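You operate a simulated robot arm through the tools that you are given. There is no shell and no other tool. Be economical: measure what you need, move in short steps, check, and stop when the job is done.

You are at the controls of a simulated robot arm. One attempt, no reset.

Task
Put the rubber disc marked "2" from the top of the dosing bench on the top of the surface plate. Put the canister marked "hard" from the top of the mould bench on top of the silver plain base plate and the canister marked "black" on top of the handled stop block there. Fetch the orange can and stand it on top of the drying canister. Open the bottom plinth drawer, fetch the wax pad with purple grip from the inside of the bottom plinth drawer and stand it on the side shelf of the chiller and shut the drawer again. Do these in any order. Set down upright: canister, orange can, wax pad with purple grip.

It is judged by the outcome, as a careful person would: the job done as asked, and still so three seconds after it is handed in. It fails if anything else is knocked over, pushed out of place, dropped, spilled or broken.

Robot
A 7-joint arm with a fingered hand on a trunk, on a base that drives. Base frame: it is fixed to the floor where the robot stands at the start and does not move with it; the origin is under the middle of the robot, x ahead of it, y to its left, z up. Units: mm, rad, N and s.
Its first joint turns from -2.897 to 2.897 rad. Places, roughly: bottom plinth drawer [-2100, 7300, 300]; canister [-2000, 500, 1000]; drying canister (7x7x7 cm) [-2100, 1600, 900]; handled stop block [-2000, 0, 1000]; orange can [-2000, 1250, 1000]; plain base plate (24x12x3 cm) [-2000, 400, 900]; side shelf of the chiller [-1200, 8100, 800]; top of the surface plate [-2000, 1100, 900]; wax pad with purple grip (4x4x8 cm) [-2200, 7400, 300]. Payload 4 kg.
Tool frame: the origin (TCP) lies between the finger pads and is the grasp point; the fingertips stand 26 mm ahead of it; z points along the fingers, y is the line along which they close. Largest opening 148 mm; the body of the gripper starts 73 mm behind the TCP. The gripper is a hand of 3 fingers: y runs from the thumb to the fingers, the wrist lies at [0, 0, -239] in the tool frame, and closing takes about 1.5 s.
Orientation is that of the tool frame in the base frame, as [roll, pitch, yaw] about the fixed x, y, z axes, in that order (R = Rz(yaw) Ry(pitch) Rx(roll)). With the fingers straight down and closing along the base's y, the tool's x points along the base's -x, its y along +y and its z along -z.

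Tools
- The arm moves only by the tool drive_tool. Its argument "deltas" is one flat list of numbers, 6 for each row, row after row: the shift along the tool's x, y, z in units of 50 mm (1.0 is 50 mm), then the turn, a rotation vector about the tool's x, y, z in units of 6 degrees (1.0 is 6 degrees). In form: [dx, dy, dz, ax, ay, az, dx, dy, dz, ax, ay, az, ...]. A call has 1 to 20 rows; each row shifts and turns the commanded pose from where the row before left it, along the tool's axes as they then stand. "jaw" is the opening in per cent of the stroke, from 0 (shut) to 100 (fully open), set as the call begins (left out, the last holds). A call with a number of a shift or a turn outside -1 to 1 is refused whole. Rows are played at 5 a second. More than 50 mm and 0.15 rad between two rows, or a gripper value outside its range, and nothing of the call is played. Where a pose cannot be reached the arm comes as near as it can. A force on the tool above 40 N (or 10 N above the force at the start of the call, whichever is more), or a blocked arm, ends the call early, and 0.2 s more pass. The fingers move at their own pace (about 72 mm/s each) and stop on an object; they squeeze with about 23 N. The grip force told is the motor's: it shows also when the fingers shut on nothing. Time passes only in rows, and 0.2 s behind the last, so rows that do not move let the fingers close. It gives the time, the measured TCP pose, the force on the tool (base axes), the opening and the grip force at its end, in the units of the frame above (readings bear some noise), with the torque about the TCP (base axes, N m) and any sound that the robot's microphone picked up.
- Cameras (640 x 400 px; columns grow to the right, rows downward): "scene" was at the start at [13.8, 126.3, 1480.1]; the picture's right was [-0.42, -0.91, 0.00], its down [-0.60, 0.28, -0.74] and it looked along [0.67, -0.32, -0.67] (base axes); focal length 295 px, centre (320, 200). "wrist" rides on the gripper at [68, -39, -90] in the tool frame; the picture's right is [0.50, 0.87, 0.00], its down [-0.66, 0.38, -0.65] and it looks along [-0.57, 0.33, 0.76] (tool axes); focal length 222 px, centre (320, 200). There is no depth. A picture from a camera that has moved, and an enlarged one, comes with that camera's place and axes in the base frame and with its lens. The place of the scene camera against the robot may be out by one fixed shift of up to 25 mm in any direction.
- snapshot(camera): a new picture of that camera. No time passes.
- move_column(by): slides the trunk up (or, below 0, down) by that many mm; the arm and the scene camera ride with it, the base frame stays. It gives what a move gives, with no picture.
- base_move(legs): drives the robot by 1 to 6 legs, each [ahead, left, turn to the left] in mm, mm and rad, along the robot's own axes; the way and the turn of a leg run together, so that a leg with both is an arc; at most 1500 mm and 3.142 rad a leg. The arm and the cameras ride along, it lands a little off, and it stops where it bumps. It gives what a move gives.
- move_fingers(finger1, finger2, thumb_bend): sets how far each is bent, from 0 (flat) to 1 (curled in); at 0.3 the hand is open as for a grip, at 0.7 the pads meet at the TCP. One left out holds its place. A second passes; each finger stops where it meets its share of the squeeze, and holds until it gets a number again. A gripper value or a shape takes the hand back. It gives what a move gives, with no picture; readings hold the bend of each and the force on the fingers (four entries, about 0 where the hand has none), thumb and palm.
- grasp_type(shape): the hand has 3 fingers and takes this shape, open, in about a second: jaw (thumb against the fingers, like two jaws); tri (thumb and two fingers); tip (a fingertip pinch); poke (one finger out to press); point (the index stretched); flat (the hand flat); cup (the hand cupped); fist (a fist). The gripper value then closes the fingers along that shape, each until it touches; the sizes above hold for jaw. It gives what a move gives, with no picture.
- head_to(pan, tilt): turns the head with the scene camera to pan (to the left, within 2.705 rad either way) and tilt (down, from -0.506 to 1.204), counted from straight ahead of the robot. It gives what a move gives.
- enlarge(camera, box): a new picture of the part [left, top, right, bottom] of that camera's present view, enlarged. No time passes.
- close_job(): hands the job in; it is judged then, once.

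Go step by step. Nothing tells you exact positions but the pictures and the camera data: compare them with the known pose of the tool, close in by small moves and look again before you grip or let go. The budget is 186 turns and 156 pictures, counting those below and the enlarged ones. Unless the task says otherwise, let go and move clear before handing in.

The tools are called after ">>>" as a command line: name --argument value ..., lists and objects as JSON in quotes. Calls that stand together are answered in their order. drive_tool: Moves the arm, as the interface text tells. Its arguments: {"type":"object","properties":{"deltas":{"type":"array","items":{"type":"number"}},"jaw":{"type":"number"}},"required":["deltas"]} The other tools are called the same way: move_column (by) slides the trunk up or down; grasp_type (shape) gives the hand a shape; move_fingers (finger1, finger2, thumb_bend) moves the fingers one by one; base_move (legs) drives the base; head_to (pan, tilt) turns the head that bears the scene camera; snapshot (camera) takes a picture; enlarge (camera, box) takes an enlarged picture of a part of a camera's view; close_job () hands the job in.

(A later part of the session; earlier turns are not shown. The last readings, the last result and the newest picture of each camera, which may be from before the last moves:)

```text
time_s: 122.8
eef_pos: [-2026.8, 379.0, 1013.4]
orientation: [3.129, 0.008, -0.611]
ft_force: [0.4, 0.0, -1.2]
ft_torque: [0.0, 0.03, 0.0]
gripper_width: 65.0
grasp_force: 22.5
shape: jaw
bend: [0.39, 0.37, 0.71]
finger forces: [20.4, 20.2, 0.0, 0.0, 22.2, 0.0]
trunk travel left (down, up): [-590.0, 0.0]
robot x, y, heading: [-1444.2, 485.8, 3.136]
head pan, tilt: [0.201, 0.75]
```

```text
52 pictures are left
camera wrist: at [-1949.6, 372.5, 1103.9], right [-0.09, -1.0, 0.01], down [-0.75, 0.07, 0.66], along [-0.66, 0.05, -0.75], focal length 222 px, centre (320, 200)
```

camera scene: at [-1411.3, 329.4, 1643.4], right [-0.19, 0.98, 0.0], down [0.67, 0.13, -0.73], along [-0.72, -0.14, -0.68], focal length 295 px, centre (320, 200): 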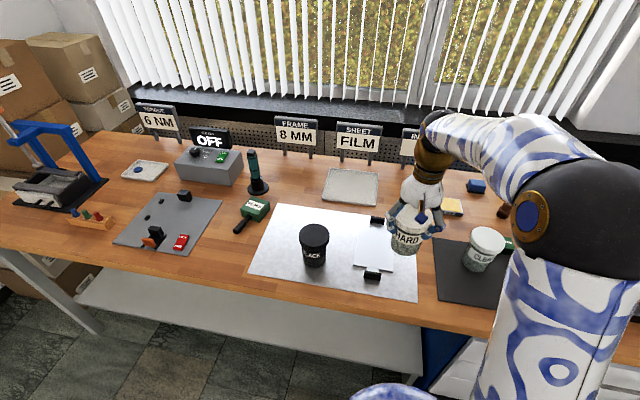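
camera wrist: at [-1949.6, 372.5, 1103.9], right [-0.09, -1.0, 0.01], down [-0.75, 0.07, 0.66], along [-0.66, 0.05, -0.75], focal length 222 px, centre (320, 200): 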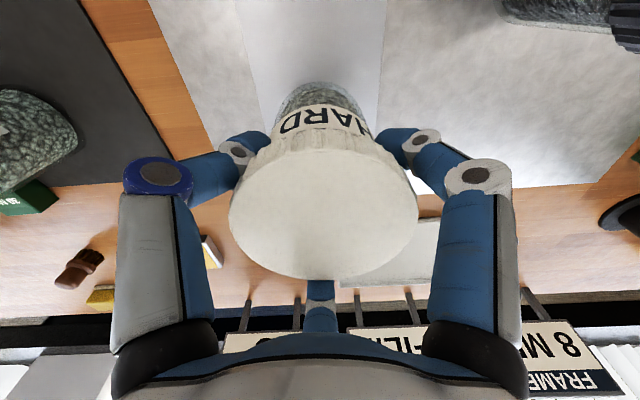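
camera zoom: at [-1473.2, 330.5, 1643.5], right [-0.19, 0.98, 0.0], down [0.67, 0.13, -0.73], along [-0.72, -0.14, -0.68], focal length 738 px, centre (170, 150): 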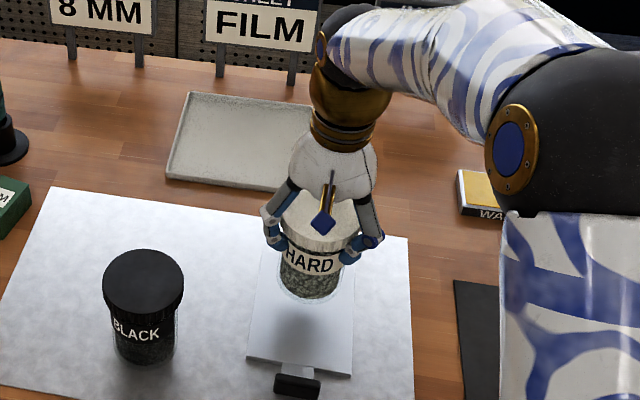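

>>> drive_tool --deltas '[0, 0, 0.4, 0, 0, 0, 0, 0, 0.1, 0, 0, 0]'

>>> drive_tool --deltas '[0, 0, 0.05, 0, 0, 0, 0, 0, 0.04, 0, 0, 0]'

>>> drive_tool --deltas '[0, 0, 0.04, 0, 0, 0, 0, 0, 0.0, 0, 0, 0]'

```text
time_s: 123.3
eef_pos: [-2027.2, 378.1, 989.5]
orientation: [3.13, 0.008, -0.614]
ft_force: [0.5, -1.1, -2.1]
ft_torque: [-0.03, -0.02, 0.03]
gripper_width: 64.8
grasp_force: 22.5
shape: jaw
bend: [0.39, 0.37, 0.71]
finger forces: [20.4, 20.3, 0.0, 0.0, 22.2, 0.1]
trunk travel left (down, up): [-590.0, 0.0]
robot x, y, heading: [-1449.1, 483.0, 3.136]
head pan, tilt: [0.201, 0.75]
```

```text
time_s: 124.0
eef_pos: [-2026.5, 378.4, 984.1]
orientation: [3.129, 0.006, -0.613]
ft_force: [-0.2, -0.2, -2.2]
ft_torque: [0.0, -0.02, -0.01]
gripper_width: 64.9
grasp_force: 22.5
shape: jaw
bend: [0.39, 0.37, 0.71]
finger forces: [20.4, 20.2, 0.1, 0.1, 22.2, 0.0]
trunk travel left (down, up): [-590.0, 0.0]
robot x, y, heading: [-1446.7, 488.9, 3.139]
head pan, tilt: [0.201, 0.75]
```

```text
time_s: 124.5
eef_pos: [-2027.0, 377.8, 981.9]
orientation: [3.129, 0.007, -0.61]
ft_force: [0.5, -0.7, -1.2]
ft_torque: [0.01, 0.0, 0.01]
gripper_width: 64.9
grasp_force: 22.7
shape: jaw
bend: [0.39, 0.37, 0.71]
finger forces: [20.4, 20.3, 0.0, 0.0, 22.1, 0.1]
trunk travel left (down, up): [-590.0, 0.0]
robot x, y, heading: [-1449.7, 485.7, 3.133]
head pan, tilt: [0.201, 0.75]
```

>>> drive_tool --deltas '[0, 0, 0.04, 0, 0, 0, 0, 0, 0.03, 0, 0, 0]'

>>> drive_tool --deltas '[0, 0, 0.04, 0, 0, 0, 0, 0, 0, 0, 0, 0]'

>>> enlarge --camera "scene" --box '[330, 180, 430, 290]'

```text
time_s: 125.2
eef_pos: [-2026.0, 376.8, 978.2]
orientation: [3.131, 0.006, -0.612]
ft_force: [-0.3, 0.5, -1.6]
ft_torque: [-0.02, 0.01, 0.01]
gripper_width: 64.8
grasp_force: 22.8
shape: jaw
bend: [0.39, 0.37, 0.71]
finger forces: [20.4, 20.3, 0.0, 0.0, 22.2, 0.0]
trunk travel left (down, up): [-590.0, 0.0]
robot x, y, heading: [-1442.9, 486.6, 3.131]
head pan, tilt: [0.201, 0.75]
```

```text
time_s: 125.8
eef_pos: [-2028.1, 376.2, 977.4]
orientation: [3.13, 0.007, -0.612]
ft_force: [0.0, 0.6, -1.7]
ft_torque: [0.0, -0.04, 0.04]
gripper_width: 65.0
grasp_force: 22.9
shape: jaw
bend: [0.39, 0.37, 0.71]
finger forces: [20.4, 20.3, 0.0, 0.0, 22.2, 0.0]
trunk travel left (down, up): [-590.0, 0.0]
robot x, y, heading: [-1448.4, 489.9, 3.136]
head pan, tilt: [0.201, 0.75]
```

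```text
3.64 times, centred on (380, 235) of scene
camera zoom: at [-1473.1, 330.5, 1643.5], right [-0.19, 0.98, 0.0], down [0.67, 0.13, -0.73], along [-0.72, -0.14, -0.68], focal length 1073 px, centre (102, 73)
```

zoom: 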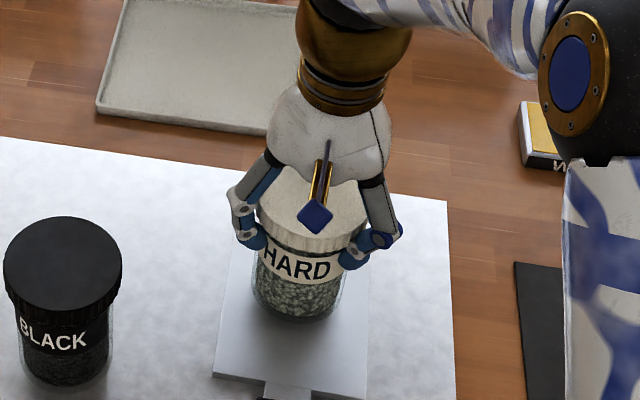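

>>> drive_tool --deltas '[0, 0, 0.04, 0, 0, 0, 0, 0, 0.03, 0, 0, 0]'

>>> drive_tool --deltas '[0, 0, 0.04, 0, 0, 0, 0, 0, 0, 0, 0, 0]'

```text
time_s: 126.3
eef_pos: [-2026.8, 378.5, 973.8]
orientation: [3.128, 0.007, -0.612]
ft_force: [0.2, -0.9, -1.4]
ft_torque: [0.01, -0.05, 0.02]
gripper_width: 64.9
grasp_force: 23.1
shape: jaw
bend: [0.39, 0.37, 0.71]
finger forces: [20.5, 20.4, 0.0, 0.1, 22.3, 0.0]
trunk travel left (down, up): [-590.0, 0.0]
robot x, y, heading: [-1448.8, 486.9, 3.134]
head pan, tilt: [0.201, 0.75]
```

```text
time_s: 127.0
eef_pos: [-2026.3, 376.9, 971.7]
orientation: [3.128, 0.006, -0.613]
ft_force: [0.8, -0.4, -1.2]
ft_torque: [0.0, -0.01, 0.0]
gripper_width: 64.7
grasp_force: 22.8
shape: jaw
bend: [0.39, 0.37, 0.71]
finger forces: [20.4, 20.4, 0.1, 0.0, 22.2, 0.1]
trunk travel left (down, up): [-590.0, 0.0]
robot x, y, heading: [-1447.2, 484.6, 3.132]
head pan, tilt: [0.201, 0.75]
```

>>> drive_tool --deltas '[0, 0, 0.04, 0, 0, 0, 0, 0, 0, 0, 0, 0]'

>>> drive_tool --deltas '[0, 0, 0.04, 0, 0, 0, 0, 0, 0, 0, 0, 0]'

>>> enlarge --camera "scene" --box '[330, 180, 430, 290]'

```text
time_s: 127.5
eef_pos: [-2026.1, 377.9, 969.8]
orientation: [3.129, 0.008, -0.612]
ft_force: [-0.2, -0.5, 0.5]
ft_torque: [-0.04, -0.03, -0.01]
gripper_width: 65.0
grasp_force: 23.2
shape: jaw
bend: [0.39, 0.37, 0.71]
finger forces: [20.7, 20.7, 0.0, 0.0, 22.2, 0.0]
trunk travel left (down, up): [-590.0, 0.0]
robot x, y, heading: [-1445.9, 484.8, 3.135]
head pan, tilt: [0.201, 0.75]
```

```text
time_s: 128.2
eef_pos: [-2026.0, 378.9, 969.8]
orientation: [3.128, 0.008, -0.613]
ft_force: [-2.5, 0.4, 10.6]
ft_torque: [-0.04, -0.16, 0.02]
gripper_width: 65.0
grasp_force: 22.9
shape: jaw
bend: [0.39, 0.37, 0.71]
finger forces: [22.2, 22.3, 0.1, 0.0, 23.7, 0.0]
trunk travel left (down, up): [-590.0, 0.0]
robot x, y, heading: [-1448.4, 490.1, 3.132]
head pan, tilt: [0.201, 0.75]
```

```text
3.64 times, centred on (380, 235) of scene
camera zoom: at [-1472.2, 331.0, 1643.7], right [-0.19, 0.98, 0.0], down [0.67, 0.13, -0.73], along [-0.72, -0.14, -0.68], focal length 1073 px, centre (102, 73)
```

zoom: 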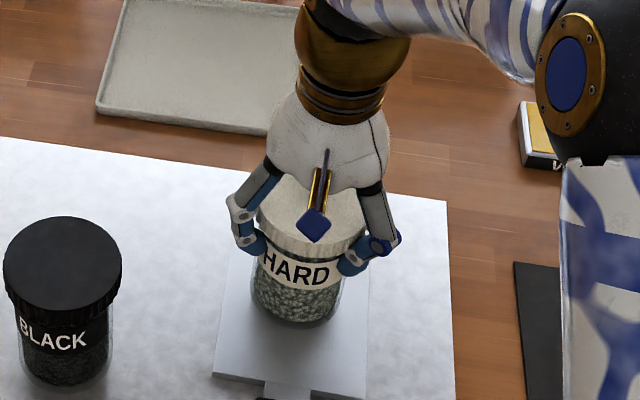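

Contact at ~10 N. Open fully and rise.

>>> drive_tool --deltas '[0, 0, 0, 0, 0, 0, 0, 0, 0, 0, 0, 0, 0, 0, 0, 0, 0, 0, 0, 0, 0, 0, 0, 0, 0, 0, 0, 0, 0, 0, 0, 0, 0, 0, 0, 0]' --jaw 100

>>> drive_tool --deltas '[0, 0, -0.5, 0, 0, 0, 0, 0, -0.9, 0, 0, 0, 0, 0, -0.9, 0, 0, 0, 0, 0, -0.9, 0, 0, 0, 0, 0, -0.9, 0, 0, 0]'

>>> snapshot --camera "scene"

>>> snapshot --camera "wrist"

```text
time_s: 129.6
eef_pos: [-2026.4, 378.6, 968.2]
orientation: [3.13, 0.009, -0.611]
ft_force: [-0.3, 0.0, 0.7]
ft_torque: [-0.01, -0.01, -0.01]
gripper_width: 148.0
grasp_force: 0.0
shape: jaw
bend: [0.3, 0.3, 0.3]
finger forces: [0.0, 0.0, 0.0, 0.0, 0.0, 0.1]
trunk travel left (down, up): [-590.0, 0.0]
robot x, y, heading: [-1447.8, 488.1, 3.135]
head pan, tilt: [0.201, 0.75]
```

```text
time_s: 130.8
eef_pos: [-2022.9, 379.9, 1174.1]
orientation: [3.13, 0.007, -0.612]
ft_force: [-0.3, 0.3, 0.1]
ft_torque: [0.02, 0.0, -0.03]
gripper_width: 148.0
grasp_force: 0.0
shape: jaw
bend: [0.3, 0.3, 0.3]
finger forces: [0.1, 0.1, 0.0, 0.0, 0.0, 0.0]
trunk travel left (down, up): [-590.0, 0.0]
robot x, y, heading: [-1450.3, 489.3, 3.139]
head pan, tilt: [0.201, 0.75]
```

```text
49 pictures are left
camera scene: at [-1472.6, 330.6, 1643.5], right [-0.19, 0.98, 0.0], down [0.67, 0.13, -0.73], along [-0.72, -0.14, -0.68], focal length 295 px, centre (320, 200)
```

scene: 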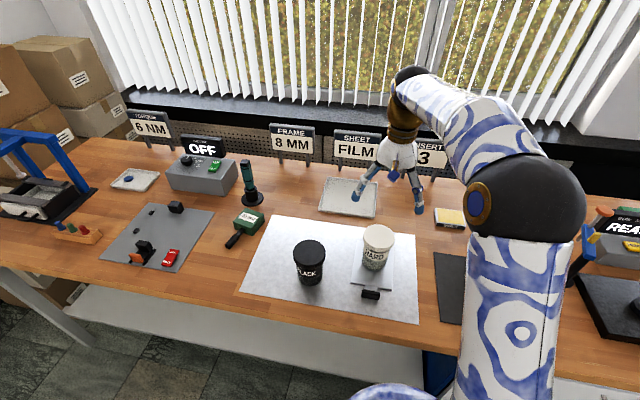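

```text
48 pictures are left
camera wrist: at [-1944.5, 373.8, 1262.9], right [-0.09, -1.0, 0.01], down [-0.75, 0.07, 0.66], along [-0.66, 0.05, -0.75], focal length 222 px, centre (320, 200)
```

wrist: 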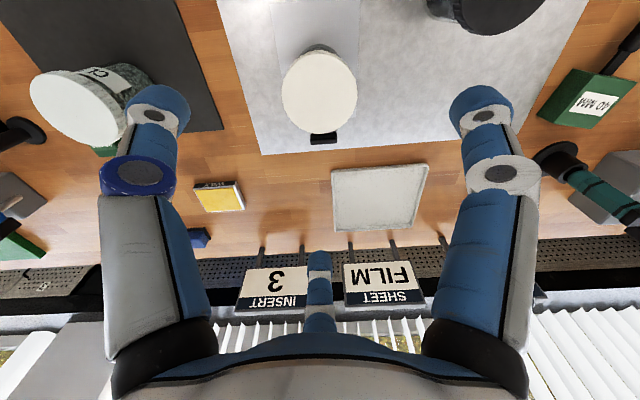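

HARD stands on the base plate. Now over to the BLACK canister.

>>> base_move --legs '[[-40, 180, 0]]'

>>> drive_tool --deltas '[0.33, -0.23, 0, 0, 0, 0, 0, 0, 0.7, 0, 0, 0, 0, 0, 0.7, 0, 0, 0]'

>>> snapshot --camera "wrist"

```text
time_s: 132.3
eef_pos: [-1984.1, 195.9, 1171.3]
orientation: [3.129, 0.007, -0.608]
ft_force: [0.7, -0.1, 0.0]
ft_torque: [0.0, -0.02, 0.03]
gripper_width: 148.1
grasp_force: 0.0
shape: jaw
bend: [0.3, 0.3, 0.3]
finger forces: [0.0, 0.1, 0.0, 0.1, 0.0, 0.0]
trunk travel left (down, up): [-590.0, 0.0]
robot x, y, heading: [-1410.2, 305.2, 3.135]
head pan, tilt: [0.201, 0.75]
```

```text
time_s: 133.1
eef_pos: [-1961.0, 197.2, 1098.5]
orientation: [3.129, 0.007, -0.61]
ft_force: [-1.2, 0.2, 0.0]
ft_torque: [0.01, 0.0, -0.03]
gripper_width: 147.7
grasp_force: 0.0
shape: jaw
bend: [0.3, 0.3, 0.3]
finger forces: [0.0, 0.1, 0.1, 0.0, 0.0, 0.0]
trunk travel left (down, up): [-590.0, 0.0]
robot x, y, heading: [-1407.4, 307.4, 3.143]
head pan, tilt: [0.201, 0.75]
```

```text
47 pictures are left
camera wrist: at [-1884.0, 191.6, 1189.0], right [-0.09, -1.0, 0.01], down [-0.75, 0.07, 0.66], along [-0.66, 0.05, -0.75], focal length 222 px, centre (320, 200)
```

wrist: 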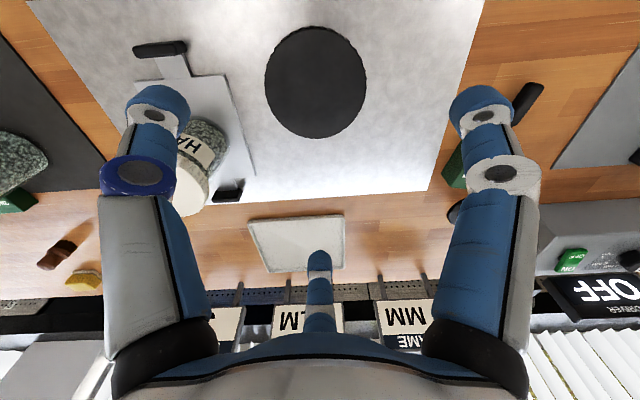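

>>> drive_tool --deltas '[0.43, -0.33, 0.4, 0, 0, 0, 0, 0, 0.8, 0, 0, 0, 0, 0, 0.5, 0, 0, 0]'

>>> snapshot --camera "wrist"

```text
time_s: 133.9
eef_pos: [-1936.6, 200.0, 1014.5]
orientation: [3.129, 0.006, -0.609]
ft_force: [0.7, 0.7, 0.6]
ft_torque: [-0.01, -0.01, -0.02]
gripper_width: 148.0
grasp_force: 0.0
shape: jaw
bend: [0.3, 0.3, 0.3]
finger forces: [0.1, 0.1, 0.0, 0.0, 0.1, 0.0]
trunk travel left (down, up): [-590.0, 0.0]
robot x, y, heading: [-1407.1, 304.1, 3.134]
head pan, tilt: [0.201, 0.75]
```

```text
46 pictures are left
camera wrist: at [-1858.6, 191.9, 1104.2], right [-0.08, -1.0, 0.01], down [-0.75, 0.07, 0.66], along [-0.66, 0.05, -0.75], focal length 222 px, centre (320, 200)
```

wrist: 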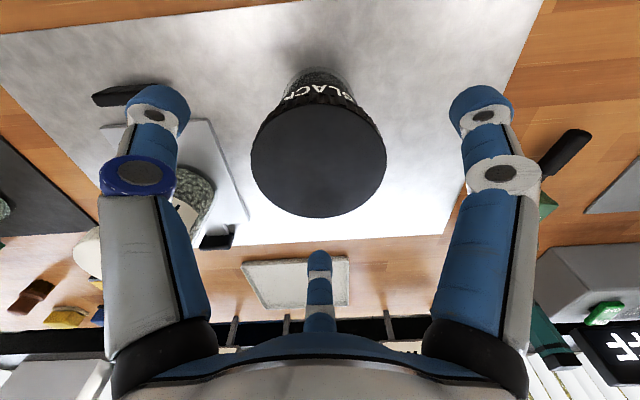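

>>> drive_tool --deltas '[0.15, -0.06, 0.5, 0, 0, 0, 0, 0, 0.5, 0, 0, 0]'

>>> snapshot --camera "wrist"

```text
time_s: 134.5
eef_pos: [-1930.0, 195.3, 966.0]
orientation: [3.128, 0.006, -0.608]
ft_force: [0.9, 0.5, -0.1]
ft_torque: [-0.01, 0.02, 0.0]
gripper_width: 148.0
grasp_force: 0.1
shape: jaw
bend: [0.3, 0.3, 0.3]
finger forces: [0.0, 0.0, 0.0, 0.0, 0.0, 0.1]
trunk travel left (down, up): [-590.0, 0.0]
robot x, y, heading: [-1409.2, 307.1, 3.135]
head pan, tilt: [0.201, 0.75]
```

```text
45 pictures are left
camera wrist: at [-1851.8, 189.5, 1056.1], right [-0.09, -1.0, 0.01], down [-0.75, 0.07, 0.66], along [-0.66, 0.05, -0.75], focal length 222 px, centre (320, 200)
```

wrist: 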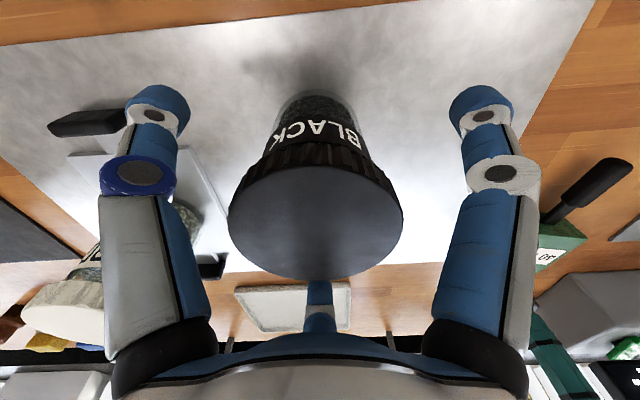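

>>> drive_tool --deltas '[0.08, -0.1, 0, 0, 0, 0, 0, 0, 0, 0, 0, 0, 0, 0, 0, 0, 0, 0, 0, 0, 0, 0, 0, 0, 0, 0, 0, 0, 0, 0, 0, 0, 0, 0, 0, 0, 0, 0, 0, 0, 0, 0]' --jaw 20

>>> drive_tool --deltas '[0, 0, -0.5, 0, 0, 0, 0, 0, -0.9, 0, 0, 0, 0, 0, -0.9, 0, 0, 0, 0, 0, -0.8, 0, 0, 0]'

>>> snapshot --camera "scene"

>>> snapshot --camera "wrist"

```text
time_s: 136.1
eef_pos: [-1923.3, 197.8, 966.3]
orientation: [3.129, 0.008, -0.609]
ft_force: [-0.8, -0.4, -0.3]
ft_torque: [0.01, 0.03, -0.01]
gripper_width: 65.4
grasp_force: 22.5
shape: jaw
bend: [0.38, 0.39, 0.71]
finger forces: [21.4, 19.2, 0.0, 0.0, 21.5, 0.1]
trunk travel left (down, up): [-590.0, 0.0]
robot x, y, heading: [-1408.1, 310.0, 3.141]
head pan, tilt: [0.201, 0.75]
```

```text
time_s: 137.1
eef_pos: [-1920.2, 197.3, 1122.6]
orientation: [3.13, 0.005, -0.609]
ft_force: [0.0, 0.3, -1.7]
ft_torque: [0.0, 0.0, 0.03]
gripper_width: 65.0
grasp_force: 22.9
shape: jaw
bend: [0.38, 0.39, 0.71]
finger forces: [22.0, 19.3, 0.0, 0.0, 21.6, 0.1]
trunk travel left (down, up): [-590.0, 0.0]
robot x, y, heading: [-1404.9, 305.8, 3.137]
head pan, tilt: [0.201, 0.75]
```

```text
44 pictures are left
camera scene: at [-1432.2, 149.2, 1643.5], right [-0.2, 0.98, 0.0], down [0.67, 0.13, -0.73], along [-0.72, -0.14, -0.68], focal length 295 px, centre (320, 200)
```

scene: 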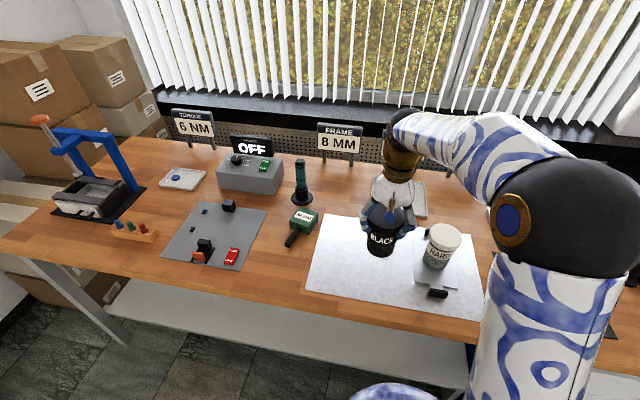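

```text
43 pictures are left
camera wrist: at [-1842.4, 192.7, 1212.9], right [-0.08, -1.0, 0.01], down [-0.75, 0.07, 0.66], along [-0.66, 0.05, -0.75], focal length 222 px, centre (320, 200)
```

wrist: 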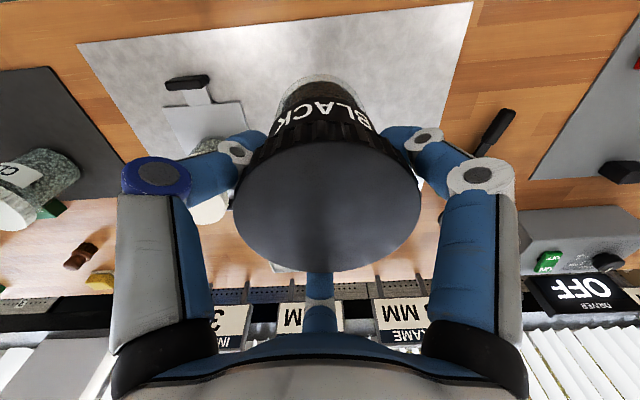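

BLACK is held. I now locate the handled stop block: roughly (-2099,-53). I'll move so that it is visible beside the canister.

>>> base_move --legs '[[70, 100, 0]]'

>>> drive_tool --deltas '[-0.82, 0.57, 0, 0, 0, 0, -0.74, 0.51, 0, 0, 0, 0]'

>>> snapshot --camera "wrist"

>>> enlarge --camera "scene" --box '[240, 150, 400, 270]'

```text
time_s: 138.3
eef_pos: [-1992.7, 96.7, 1121.1]
orientation: [3.13, 0.007, -0.611]
ft_force: [-0.8, 0.3, -1.8]
ft_torque: [0.01, -0.02, 0.0]
gripper_width: 65.2
grasp_force: 22.4
shape: jaw
bend: [0.38, 0.39, 0.71]
finger forces: [21.9, 19.3, 0.0, 0.1, 21.6, 0.0]
trunk travel left (down, up): [-590.0, 0.0]
robot x, y, heading: [-1480.8, 203.8, 3.131]
head pan, tilt: [0.201, 0.75]
```

```text
time_s: 138.9
eef_pos: [-2086.8, 97.3, 1123.7]
orientation: [3.132, 0.005, -0.611]
ft_force: [-0.7, -0.8, -2.0]
ft_torque: [0.02, 0.01, 0.01]
gripper_width: 64.9
grasp_force: 22.9
shape: jaw
bend: [0.38, 0.39, 0.71]
finger forces: [22.0, 19.4, 0.0, 0.0, 21.5, 0.1]
trunk travel left (down, up): [-590.0, 0.0]
robot x, y, heading: [-1476.8, 202.6, 3.135]
head pan, tilt: [0.201, 0.75]
```

```text
42 pictures are left
camera wrist: at [-2009.6, 91.4, 1214.4], right [-0.09, -1.0, 0.01], down [-0.75, 0.07, 0.66], along [-0.66, 0.05, -0.75], focal length 222 px, centre (320, 200)
```

wrist: 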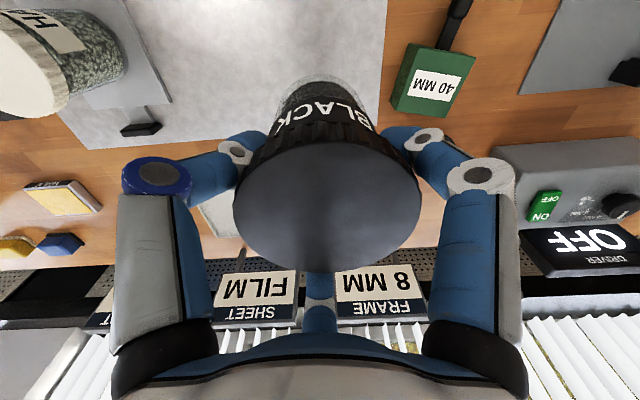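

```text
3.33 times, centred on (320, 210) of scene
camera zoom: at [-1504.1, 47.1, 1643.5], right [-0.19, 0.98, 0.0], down [0.67, 0.13, -0.73], along [-0.72, -0.14, -0.68], focal length 983 px, centre (320, 167)
```

zoom: 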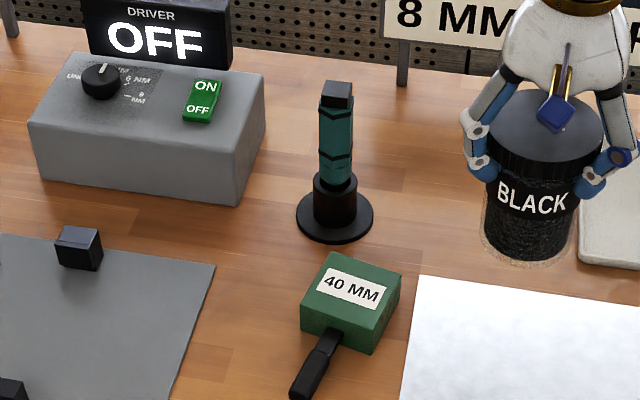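

>>> enlarge --camera "wrist" --box '[360, 0, 520, 130]'

```text
3.08 times, centred on (440, 65) of wrist
camera zoom: at [-2009.6, 91.4, 1214.4], right [-0.09, -1.0, 0.01], down [-0.75, 0.07, 0.66], along [-0.66, 0.05, -0.75], focal length 684 px, centre (-49, 615)
```

zoom: 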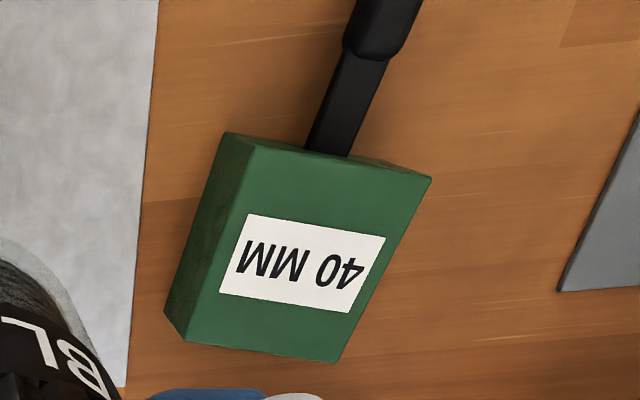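

Block top centre is (-2102,-52), about 74 mm square. I drive 150 mm left so the canister ends up near it.

>>> base_move --legs '[[0, 150, 0]]'

>>> snapshot --camera "wrist"

>>> head_to --pan -0.1 --tilt 0.75

>>> snapshot --camera "scene"

```text
time_s: 140.3
eef_pos: [-2088.2, -51.4, 1124.9]
orientation: [3.13, 0.007, -0.611]
ft_force: [-0.2, -1.6, -1.2]
ft_torque: [0.0, -0.03, 0.03]
gripper_width: 64.7
grasp_force: 23.0
shape: jaw
bend: [0.38, 0.39, 0.71]
finger forces: [22.0, 19.3, 0.0, 0.0, 21.5, 0.1]
trunk travel left (down, up): [-590.0, 0.0]
robot x, y, heading: [-1477.7, 57.8, 3.135]
head pan, tilt: [0.201, 0.75]
```

```text
39 pictures are left
camera wrist: at [-2009.8, -57.8, 1214.9], right [-0.09, -1.0, 0.01], down [-0.75, 0.07, 0.66], along [-0.66, 0.05, -0.75], focal length 222 px, centre (320, 200)
```

wrist: 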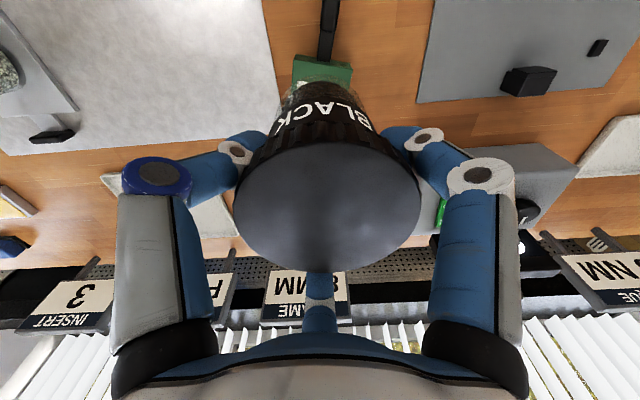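

```text
time_s: 141.1
eef_pos: [-2087.5, -51.7, 1124.8]
orientation: [3.129, 0.007, -0.61]
ft_force: [0.0, 0.7, -1.3]
ft_torque: [-0.02, -0.05, 0.0]
gripper_width: 64.8
grasp_force: 23.1
shape: jaw
bend: [0.38, 0.39, 0.71]
finger forces: [22.0, 19.4, 0.1, 0.0, 21.6, 0.1]
trunk travel left (down, up): [-590.0, 0.0]
robot x, y, heading: [-1478.4, 56.5, 3.132]
head pan, tilt: [-0.099, 0.75]
```

```text
38 pictures are left
camera scene: at [-1505.4, -76.5, 1643.5], right [0.11, 0.99, 0.0], down [0.68, -0.07, -0.73], along [-0.73, 0.08, -0.68], focal length 295 px, centre (320, 200)
```

scene: 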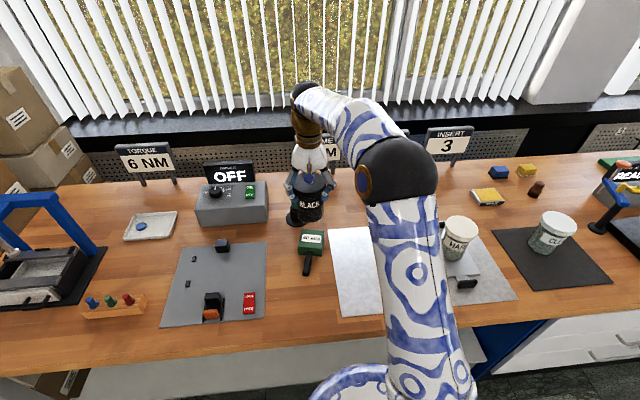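

>>> drive_tool --deltas '[-0.31, 0.18, 0.5, 0, 0, 0, 0, 0, 0.7, 0, 0, 0, 0, 0, 0.6, 0, 0, 0]'

>>> enlarge --camera "scene" --box '[260, 160, 370, 280]'

>>> enlarge --camera "wrist" --box '[220, 0, 420, 150]'

```text
time_s: 141.9
eef_pos: [-2107.7, -49.4, 1033.6]
orientation: [3.128, 0.006, -0.61]
ft_force: [0.2, 0.1, -1.8]
ft_torque: [0.0, -0.02, 0.03]
gripper_width: 64.9
grasp_force: 22.8
shape: jaw
bend: [0.38, 0.39, 0.71]
finger forces: [22.1, 19.3, 0.0, 0.0, 21.5, 0.0]
trunk travel left (down, up): [-590.0, 0.0]
robot x, y, heading: [-1479.1, 54.2, 3.13]
head pan, tilt: [-0.099, 0.75]
```

```text
3.33 times, centred on (315, 220) of scene
camera zoom: at [-1505.6, -76.5, 1643.5], right [0.11, 0.99, 0.0], down [0.68, -0.07, -0.73], along [-0.73, 0.08, -0.68], focal length 983 px, centre (337, 133)
```

zoom: 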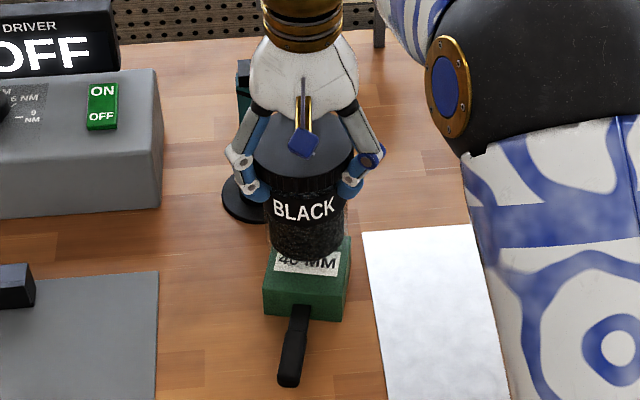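

```text
2.67 times, centred on (320, 75) of wrist
camera zoom: at [-2028.2, -55.4, 1124.6], right [-0.09, -1.0, 0.01], down [-0.75, 0.07, 0.66], along [-0.66, 0.05, -0.75], focal length 592 px, centre (320, 533)
```

zoom: 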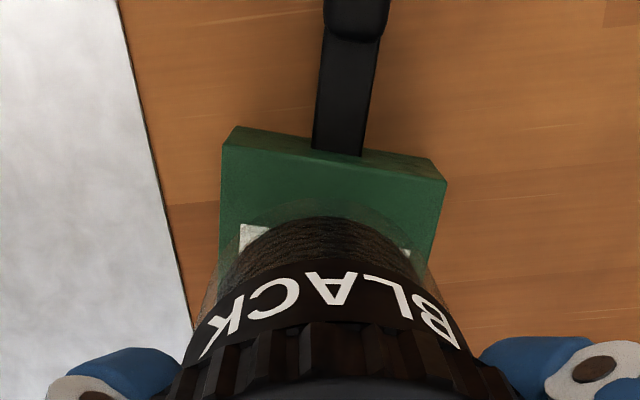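

>>> drive_tool --deltas '[0.03, -0.07, 0.3, 0, 0, 0, 0, 0, 0.16, 0, 0, 0]'

>>> drive_tool --deltas '[0, 0, 0.06, 0, 0, 0, 0, 0, 0, 0, 0, 0]'

>>> drive_tool --deltas '[0, 0, 0.04, 0, 0, 0, 0, 0, 0, 0, 0, 0]'

>>> enlarge --camera "wrist" --box '[220, 0, 420, 150]'

```text
time_s: 142.5
eef_pos: [-2103.9, -47.7, 1012.5]
orientation: [3.128, 0.007, -0.611]
ft_force: [-1.1, -1.2, -2.3]
ft_torque: [-0.01, -0.04, 0.01]
gripper_width: 65.3
grasp_force: 23.0
shape: jaw
bend: [0.38, 0.39, 0.71]
finger forces: [22.1, 19.3, 0.0, 0.0, 21.5, 0.0]
trunk travel left (down, up): [-590.0, 0.0]
robot x, y, heading: [-1480.9, 55.0, 3.136]
head pan, tilt: [-0.099, 0.75]
```

```text
time_s: 143.1
eef_pos: [-2104.1, -48.1, 1008.9]
orientation: [3.13, 0.006, -0.611]
ft_force: [0.0, -0.6, -2.0]
ft_torque: [-0.02, 0.0, -0.02]
gripper_width: 64.4
grasp_force: 22.7
shape: jaw
bend: [0.38, 0.39, 0.71]
finger forces: [22.1, 19.4, 0.0, 0.1, 21.5, 0.0]
trunk travel left (down, up): [-590.0, 0.0]
robot x, y, heading: [-1480.1, 54.1, 3.135]
head pan, tilt: [-0.099, 0.75]
```

```text
time_s: 143.7
eef_pos: [-2103.6, -49.1, 1006.9]
orientation: [3.13, 0.009, -0.61]
ft_force: [-1.0, -0.2, -2.6]
ft_torque: [0.03, 0.0, 0.03]
gripper_width: 64.6
grasp_force: 22.9
shape: jaw
bend: [0.38, 0.39, 0.71]
finger forces: [22.2, 19.1, 0.0, 0.0, 21.5, 0.1]
trunk travel left (down, up): [-590.0, 0.0]
robot x, y, heading: [-1481.6, 53.7, 3.137]
head pan, tilt: [-0.099, 0.75]
```

```text
2.67 times, centred on (320, 75) of wrist
camera zoom: at [-2025.7, -53.9, 1097.3], right [-0.09, -1.0, 0.01], down [-0.75, 0.07, 0.66], along [-0.66, 0.05, -0.75], focal length 592 px, centre (320, 533)
```

zoom: 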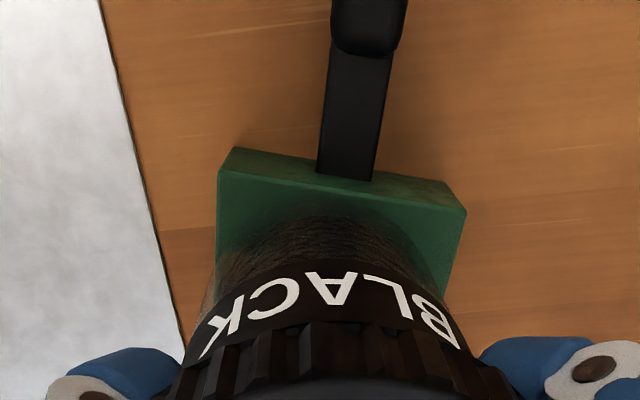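

>>> drive_tool --deltas '[0.02, 0.03, 0.03, 0, 0, 0, 0, 0, 0.02, 0, 0, 0]'

>>> drive_tool --deltas '[0, 0, 0.04, 0, 0, 0, 0, 0, 0, 0, 0, 0]'

>>> drive_tool --deltas '[0, 0, 0.03, 0, 0, 0, 0, 0, 0, 0, 0, 0]'

```text
time_s: 144.3
eef_pos: [-2103.6, -49.4, 1004.2]
orientation: [3.129, 0.007, -0.61]
ft_force: [-0.4, 0.3, -1.4]
ft_torque: [-0.01, 0.02, 0.0]
gripper_width: 64.8
grasp_force: 22.7
shape: jaw
bend: [0.38, 0.39, 0.71]
finger forces: [22.1, 19.2, 0.0, 0.0, 21.5, 0.0]
trunk travel left (down, up): [-590.0, 0.0]
robot x, y, heading: [-1478.6, 55.9, 3.135]
head pan, tilt: [-0.099, 0.75]
```

```text
time_s: 144.9
eef_pos: [-2103.9, -48.5, 1002.8]
orientation: [3.13, 0.007, -0.61]
ft_force: [1.2, 0.7, 3.2]
ft_torque: [-0.12, 0.03, 0.05]
gripper_width: 65.1
grasp_force: 23.4
shape: jaw
bend: [0.38, 0.39, 0.71]
finger forces: [22.4, 19.3, 0.0, 0.0, 22.6, 0.1]
trunk travel left (down, up): [-590.0, 0.0]
robot x, y, heading: [-1481.5, 51.9, 3.138]
head pan, tilt: [-0.099, 0.75]
```

```text
time_s: 145.5
eef_pos: [-2103.5, -48.4, 1002.4]
orientation: [3.128, 0.007, -0.611]
ft_force: [0.9, 1.6, 10.1]
ft_torque: [-0.21, 0.04, 0.0]
gripper_width: 65.4
grasp_force: 23.2
shape: jaw
bend: [0.38, 0.39, 0.71]
finger forces: [23.5, 20.4, 0.0, 0.1, 24.1, 0.0]
trunk travel left (down, up): [-590.0, 0.0]
robot x, y, heading: [-1479.2, 55.7, 3.142]
head pan, tilt: [-0.099, 0.75]
```

Contact at the expected height; opening and rising.

>>> drive_tool --deltas '[0, 0, 0, 0, 0, 0, 0, 0, 0, 0, 0, 0, 0, 0, 0, 0, 0, 0, 0, 0, 0, 0, 0, 0, 0, 0, 0, 0, 0, 0, 0, 0, 0, 0, 0, 0]' --jaw 100

>>> drive_tool --deltas '[0, 0, -0.5, 0, 0, 0, 0, 0, -0.9, 0, 0, 0, 0, 0, -0.9, 0, 0, 0, 0, 0, -0.9, 0, 0, 0]'

>>> enlarge --camera "scene" --box '[220, 140, 420, 290]'

```text
time_s: 146.9
eef_pos: [-2104.1, -49.5, 1001.2]
orientation: [3.129, 0.007, -0.61]
ft_force: [-0.3, -0.4, 0.7]
ft_torque: [-0.02, 0.0, 0.02]
gripper_width: 147.9
grasp_force: 0.0
shape: jaw
bend: [0.3, 0.3, 0.3]
finger forces: [0.0, 0.0, 0.0, 0.1, 0.0, 0.0]
trunk travel left (down, up): [-590.0, 0.0]
robot x, y, heading: [-1480.4, 54.2, 3.132]
head pan, tilt: [-0.099, 0.75]
```

```text
time_s: 147.9
eef_pos: [-2100.4, -48.2, 1161.8]
orientation: [3.13, 0.007, -0.611]
ft_force: [0.6, -0.6, -0.2]
ft_torque: [0.01, 0.0, 0.0]
gripper_width: 147.8
grasp_force: 0.1
shape: jaw
bend: [0.3, 0.3, 0.3]
finger forces: [0.0, 0.0, 0.0, 0.1, 0.0, 0.0]
trunk travel left (down, up): [-590.0, 0.0]
robot x, y, heading: [-1480.3, 57.4, 3.132]
head pan, tilt: [-0.099, 0.75]
```

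```text
2.67 times, centred on (320, 215) of scene
camera zoom: at [-1505.0, -76.5, 1643.5], right [0.11, 0.99, 0.0], down [0.68, -0.07, -0.73], along [-0.73, 0.08, -0.68], focal length 787 px, centre (320, 160)
```

zoom: 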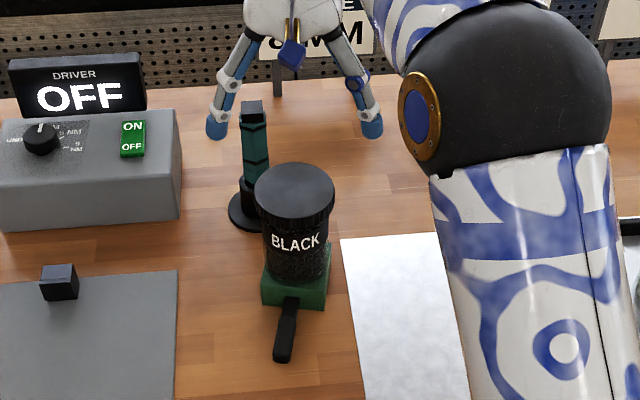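

All bench jobs are done. Now I retract the arm and drive along the aisle toward the drawer and chiller at y≈7300.

>>> base_move --legs '[[-900, 0, 0], [0, 0, -1.56], [1500, 0, 0], [1500, 0, 0], [1400, 0, 0]]'

>>> head_to --pan 0.3 --tilt 0.4

>>> snapshot --camera "scene"

```text
time_s: 177.2
eef_pos: [-805.8, 5100.3, 1160.9]
orientation: [3.129, 0.007, -2.18]
ft_force: [0.4, 0.8, 0.6]
ft_torque: [0.01, 0.02, -0.04]
gripper_width: 147.6
grasp_force: 0.0
shape: jaw
bend: [0.3, 0.3, 0.3]
finger forces: [0.0, 0.0, 0.0, 0.0, 0.0, 0.0]
trunk travel left (down, up): [-590.0, 0.0]
robot x, y, heading: [-697.6, 4479.4, 1.57]
head pan, tilt: [-0.099, 0.75]
```

```text
time_s: 178.1
eef_pos: [-806.5, 5100.4, 1160.7]
orientation: [3.13, 0.007, -2.178]
ft_force: [-1.2, 0.1, 0.1]
ft_torque: [0.02, -0.05, -0.01]
gripper_width: 147.9
grasp_force: 0.0
shape: jaw
bend: [0.3, 0.3, 0.3]
finger forces: [0.0, 0.0, 0.0, 0.1, 0.0, 0.1]
trunk travel left (down, up): [-590.0, 0.0]
robot x, y, heading: [-698.5, 4479.3, 1.568]
head pan, tilt: [0.3, 0.4]
```

```text
33 pictures are left
camera scene: at [-880.6, 4518.8, 1674.6], right [0.96, 0.29, 0.0], down [0.11, -0.37, -0.92], along [-0.27, 0.88, -0.39], focal length 295 px, centre (320, 200)
```

scene: 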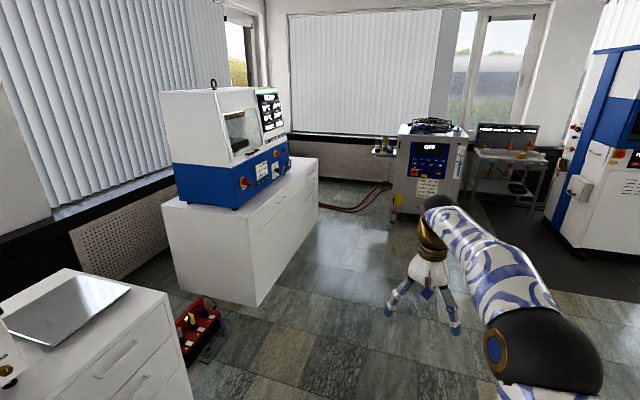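

>>> enlarge --camera "scene" --box '[150, 80, 480, 310]'

```text
1.74 times, centred on (315, 195) of scene
camera zoom: at [-880.6, 4518.8, 1674.6], right [0.96, 0.29, 0.0], down [0.11, -0.37, -0.92], along [-0.27, 0.88, -0.39], focal length 513 px, centre (329, 209)
```

zoom: 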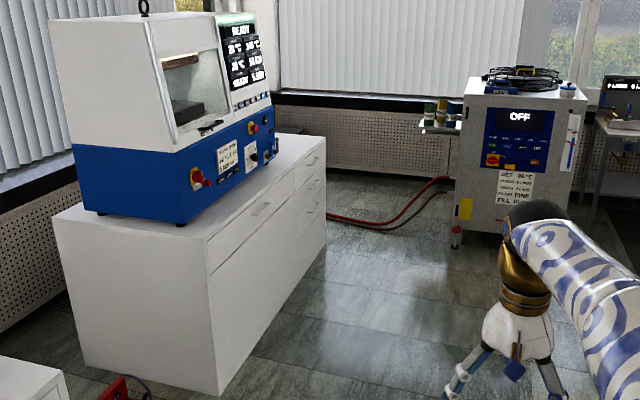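

The three-drawer column at the far end of the plinth is at y≈7300; its bottom drawer is the target. Driving there and turning to face it.

>>> base_move --legs '[[1100, 0, 0], [1100, 0, 0], [0, 0, 1.57], [0, -550, 0]]'

>>> head_to --pan 0.0 --tilt 0.6

>>> snapshot --camera "scene"

```text
time_s: 195.6
eef_pos: [-1320.6, 7160.4, 1161.6]
orientation: [3.128, 0.007, -0.633]
ft_force: [0.5, -0.6, -0.3]
ft_torque: [-0.01, 0.0, -0.01]
gripper_width: 147.8
grasp_force: 0.0
shape: jaw
bend: [0.3, 0.3, 0.3]
finger forces: [0.0, 0.0, 0.1, 0.0, 0.0, 0.0]
trunk travel left (down, up): [-590.0, 0.0]
robot x, y, heading: [-696.5, 7250.4, 3.11]
head pan, tilt: [0.3, 0.4]
```

```text
time_s: 196.4
eef_pos: [-1321.5, 7160.3, 1161.2]
orientation: [3.128, 0.008, -0.635]
ft_force: [-0.3, -0.4, 0.4]
ft_torque: [0.02, 0.02, 0.01]
gripper_width: 147.9
grasp_force: 0.1
shape: jaw
bend: [0.3, 0.3, 0.3]
finger forces: [0.1, 0.1, 0.0, 0.0, 0.0, 0.0]
trunk travel left (down, up): [-590.0, 0.0]
robot x, y, heading: [-697.1, 7249.5, 3.112]
head pan, tilt: [0.0, 0.6]
```

```text
31 pictures are left
camera scene: at [-732.1, 7110.4, 1656.4], right [0.03, 1.0, 0.0], down [0.56, -0.02, -0.83], along [-0.82, 0.02, -0.56], focal length 295 px, centre (320, 200)
```

scene: 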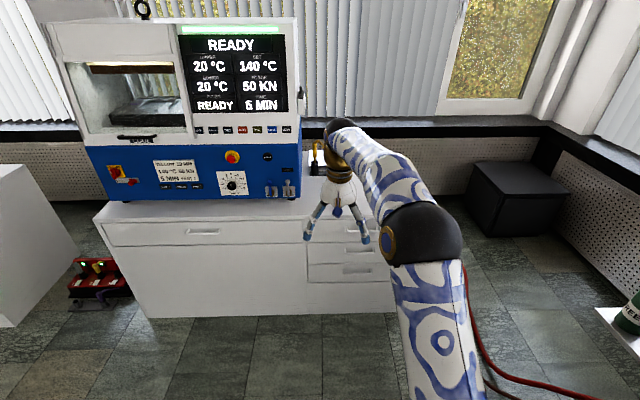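

>>> enlarge --camera "scene" --box '[280, 190, 440, 330]'

```text
2.86 times, centred on (360, 260) of scene
camera zoom: at [-732.1, 7110.4, 1656.4], right [0.03, 1.0, 0.0], down [0.56, -0.02, -0.83], along [-0.82, 0.02, -0.56], focal length 843 px, centre (206, 29)
```

zoom: 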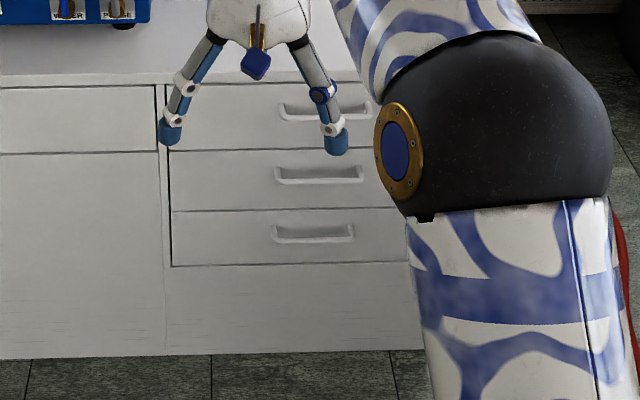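

The bottom drawer's handle bar is at about (-1845,7330,z≈420). I'll lower the trunk and rotate the hand (thumb to the front) so I can tilt it horizontal with the thumb above the bar.

>>> move_column --by -450

>>> drive_tool --deltas '[0.8, 0, 0, 0, 0, -1, 0.8, 0, 0, 0, 0, -1, 0.8, 0, 0, 0, 0, -1, 0.5, 0, 0, 0, 0, -1, 0, 0, 0, 0, 0, -1, 0, 0, 0, 0, 0, -1, 0, 0, 0, 0, 0, -1, 0, 0, 0, 0, 0, -1, 0, 0, 0, 0, 0, -1, 0, 0, 0, 0, 0, -1, 0, 0, 0, 0, 0, -1, 0, 0, 0, 0, 0, -1, 0, 0, 0, 0, 0, -1, 0, 0, 0, 0, 0, -1, 0, 0, 0, 0, 0, -1, 0, 0, 0, 0, 0, -1, 0, 0, 0, 0, 0, -1, 0, 0, 0, 0, 0, -1, 0, 0, 0, 0, 0, -1, 0, 0, 0, 0, 0, -1]'

```text
refused: -450 is not a number from -400 to 400
```

```text
time_s: 200.6
eef_pos: [-1193.8, 7092.6, 1161.0]
orientation: [-3.129, 0.007, 1.462]
ft_force: [0.6, -0.8, -0.3]
ft_torque: [0.03, 0.01, 0.02]
gripper_width: 147.9
grasp_force: 0.2
shape: jaw
bend: [0.3, 0.3, 0.3]
finger forces: [0.0, 0.1, 0.0, 0.0, 0.0, 0.1]
trunk travel left (down, up): [-590.0, 0.0]
robot x, y, heading: [-698.3, 7252.1, 3.108]
head pan, tilt: [0.0, 0.6]
```

>>> move_column --by -400

>>> base_move --legs '[[0, 0, 0.03]]'

>>> drive_tool --deltas '[0, -0.9, 0, 0, 0, -0.78, 0, -0.9, 0, 0, 0, 0, 0, -0.9, 0, 0, 0, 0, 0, -0.9, 0, 0, 0, 0, 0, 0, 0, 1, 0, 0, 0, 0, 0, 1, 0, 0, 0, 0, 0, 1, 0, 0, 0, 0, 0, 1, 0, 0, 0, 0, 0, 1, 0, 0, 0, 0, 0, 1, 0, 0, 0, 0, 0, 1, 0, 0, 0, 0, 0, 1, 0, 0, 0, 0, 0, 1, 0, 0, 0, 0, 0, 1, 0, 0, 0, 0, 0, 1, 0, 0, 0, 0, 0, 1, 0, 0, 0, 0, 0, 1, 0, 0, 0, 0, 0, 1, 0, 0, 0, 0, 0, 1, 0, 0]'

>>> snapshot --camera "wrist"

>>> snapshot --camera "scene"

```text
time_s: 204.4
eef_pos: [-1194.4, 7092.5, 761.1]
orientation: [-3.129, 0.007, 1.462]
ft_force: [-0.5, 0.2, -0.2]
ft_torque: [0.01, -0.02, 0.02]
gripper_width: 148.0
grasp_force: 0.1
shape: jaw
bend: [0.3, 0.3, 0.3]
finger forces: [0.0, 0.0, 0.0, 0.0, 0.0, 0.0]
trunk travel left (down, up): [-190.0, 400.0]
robot x, y, heading: [-697.8, 7253.4, 3.108]
head pan, tilt: [0.0, 0.6]
```

```text
time_s: 205.2
eef_pos: [-1188.2, 7078.4, 760.0]
orientation: [-3.13, 0.006, 1.49]
ft_force: [0.5, 0.1, -0.6]
ft_torque: [-0.03, 0.0, -0.04]
gripper_width: 148.0
grasp_force: 0.1
shape: jaw
bend: [0.3, 0.3, 0.3]
finger forces: [0.0, 0.0, 0.0, 0.0, 0.0, 0.1]
trunk travel left (down, up): [-190.0, 400.0]
robot x, y, heading: [-696.0, 7248.6, 3.142]
head pan, tilt: [0.0, 0.6]
```

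```text
time_s: 209.2
eef_pos: [-1351.2, 7082.2, 760.5]
orientation: [-1.557, 0.007, 1.573]
ft_force: [0.6, 1.1, -0.7]
ft_torque: [0.0, 0.0, -0.01]
gripper_width: 148.2
grasp_force: 0.2
shape: jaw
bend: [0.3, 0.3, 0.3]
finger forces: [0.1, 0.0, 0.1, 0.0, 0.1, 0.0]
out of reach, approached as far as the arm can: row 4
trunk travel left (down, up): [-190.0, 400.0]
robot x, y, heading: [-700.4, 7249.4, 3.142]
head pan, tilt: [0.0, 0.6]
```

```text
29 pictures are left
camera wrist: at [-1261.1, 7150.2, 798.5], right [-0.01, 0.49, -0.87], down [0.65, -0.66, -0.38], along [-0.76, -0.57, -0.31], focal length 222 px, centre (320, 200)
```

wrist: 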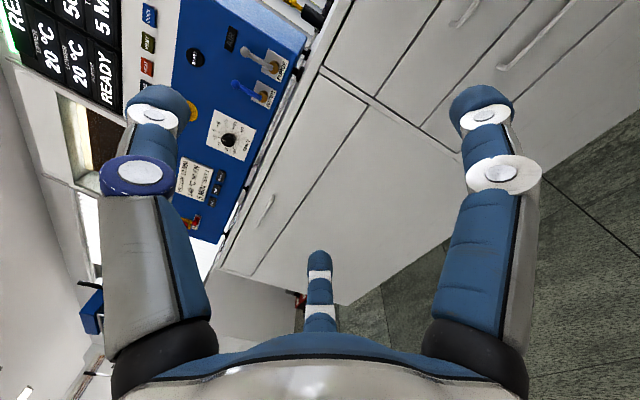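

```text
28 pictures are left
camera scene: at [-727.3, 7109.6, 1256.4], right [0.0, 1.0, 0.0], down [0.56, 0.0, -0.83], along [-0.83, 0.0, -0.56], focal length 295 px, centre (320, 200)
```

scene: 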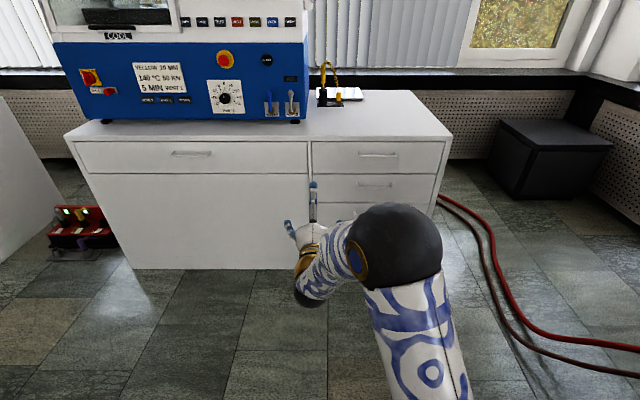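

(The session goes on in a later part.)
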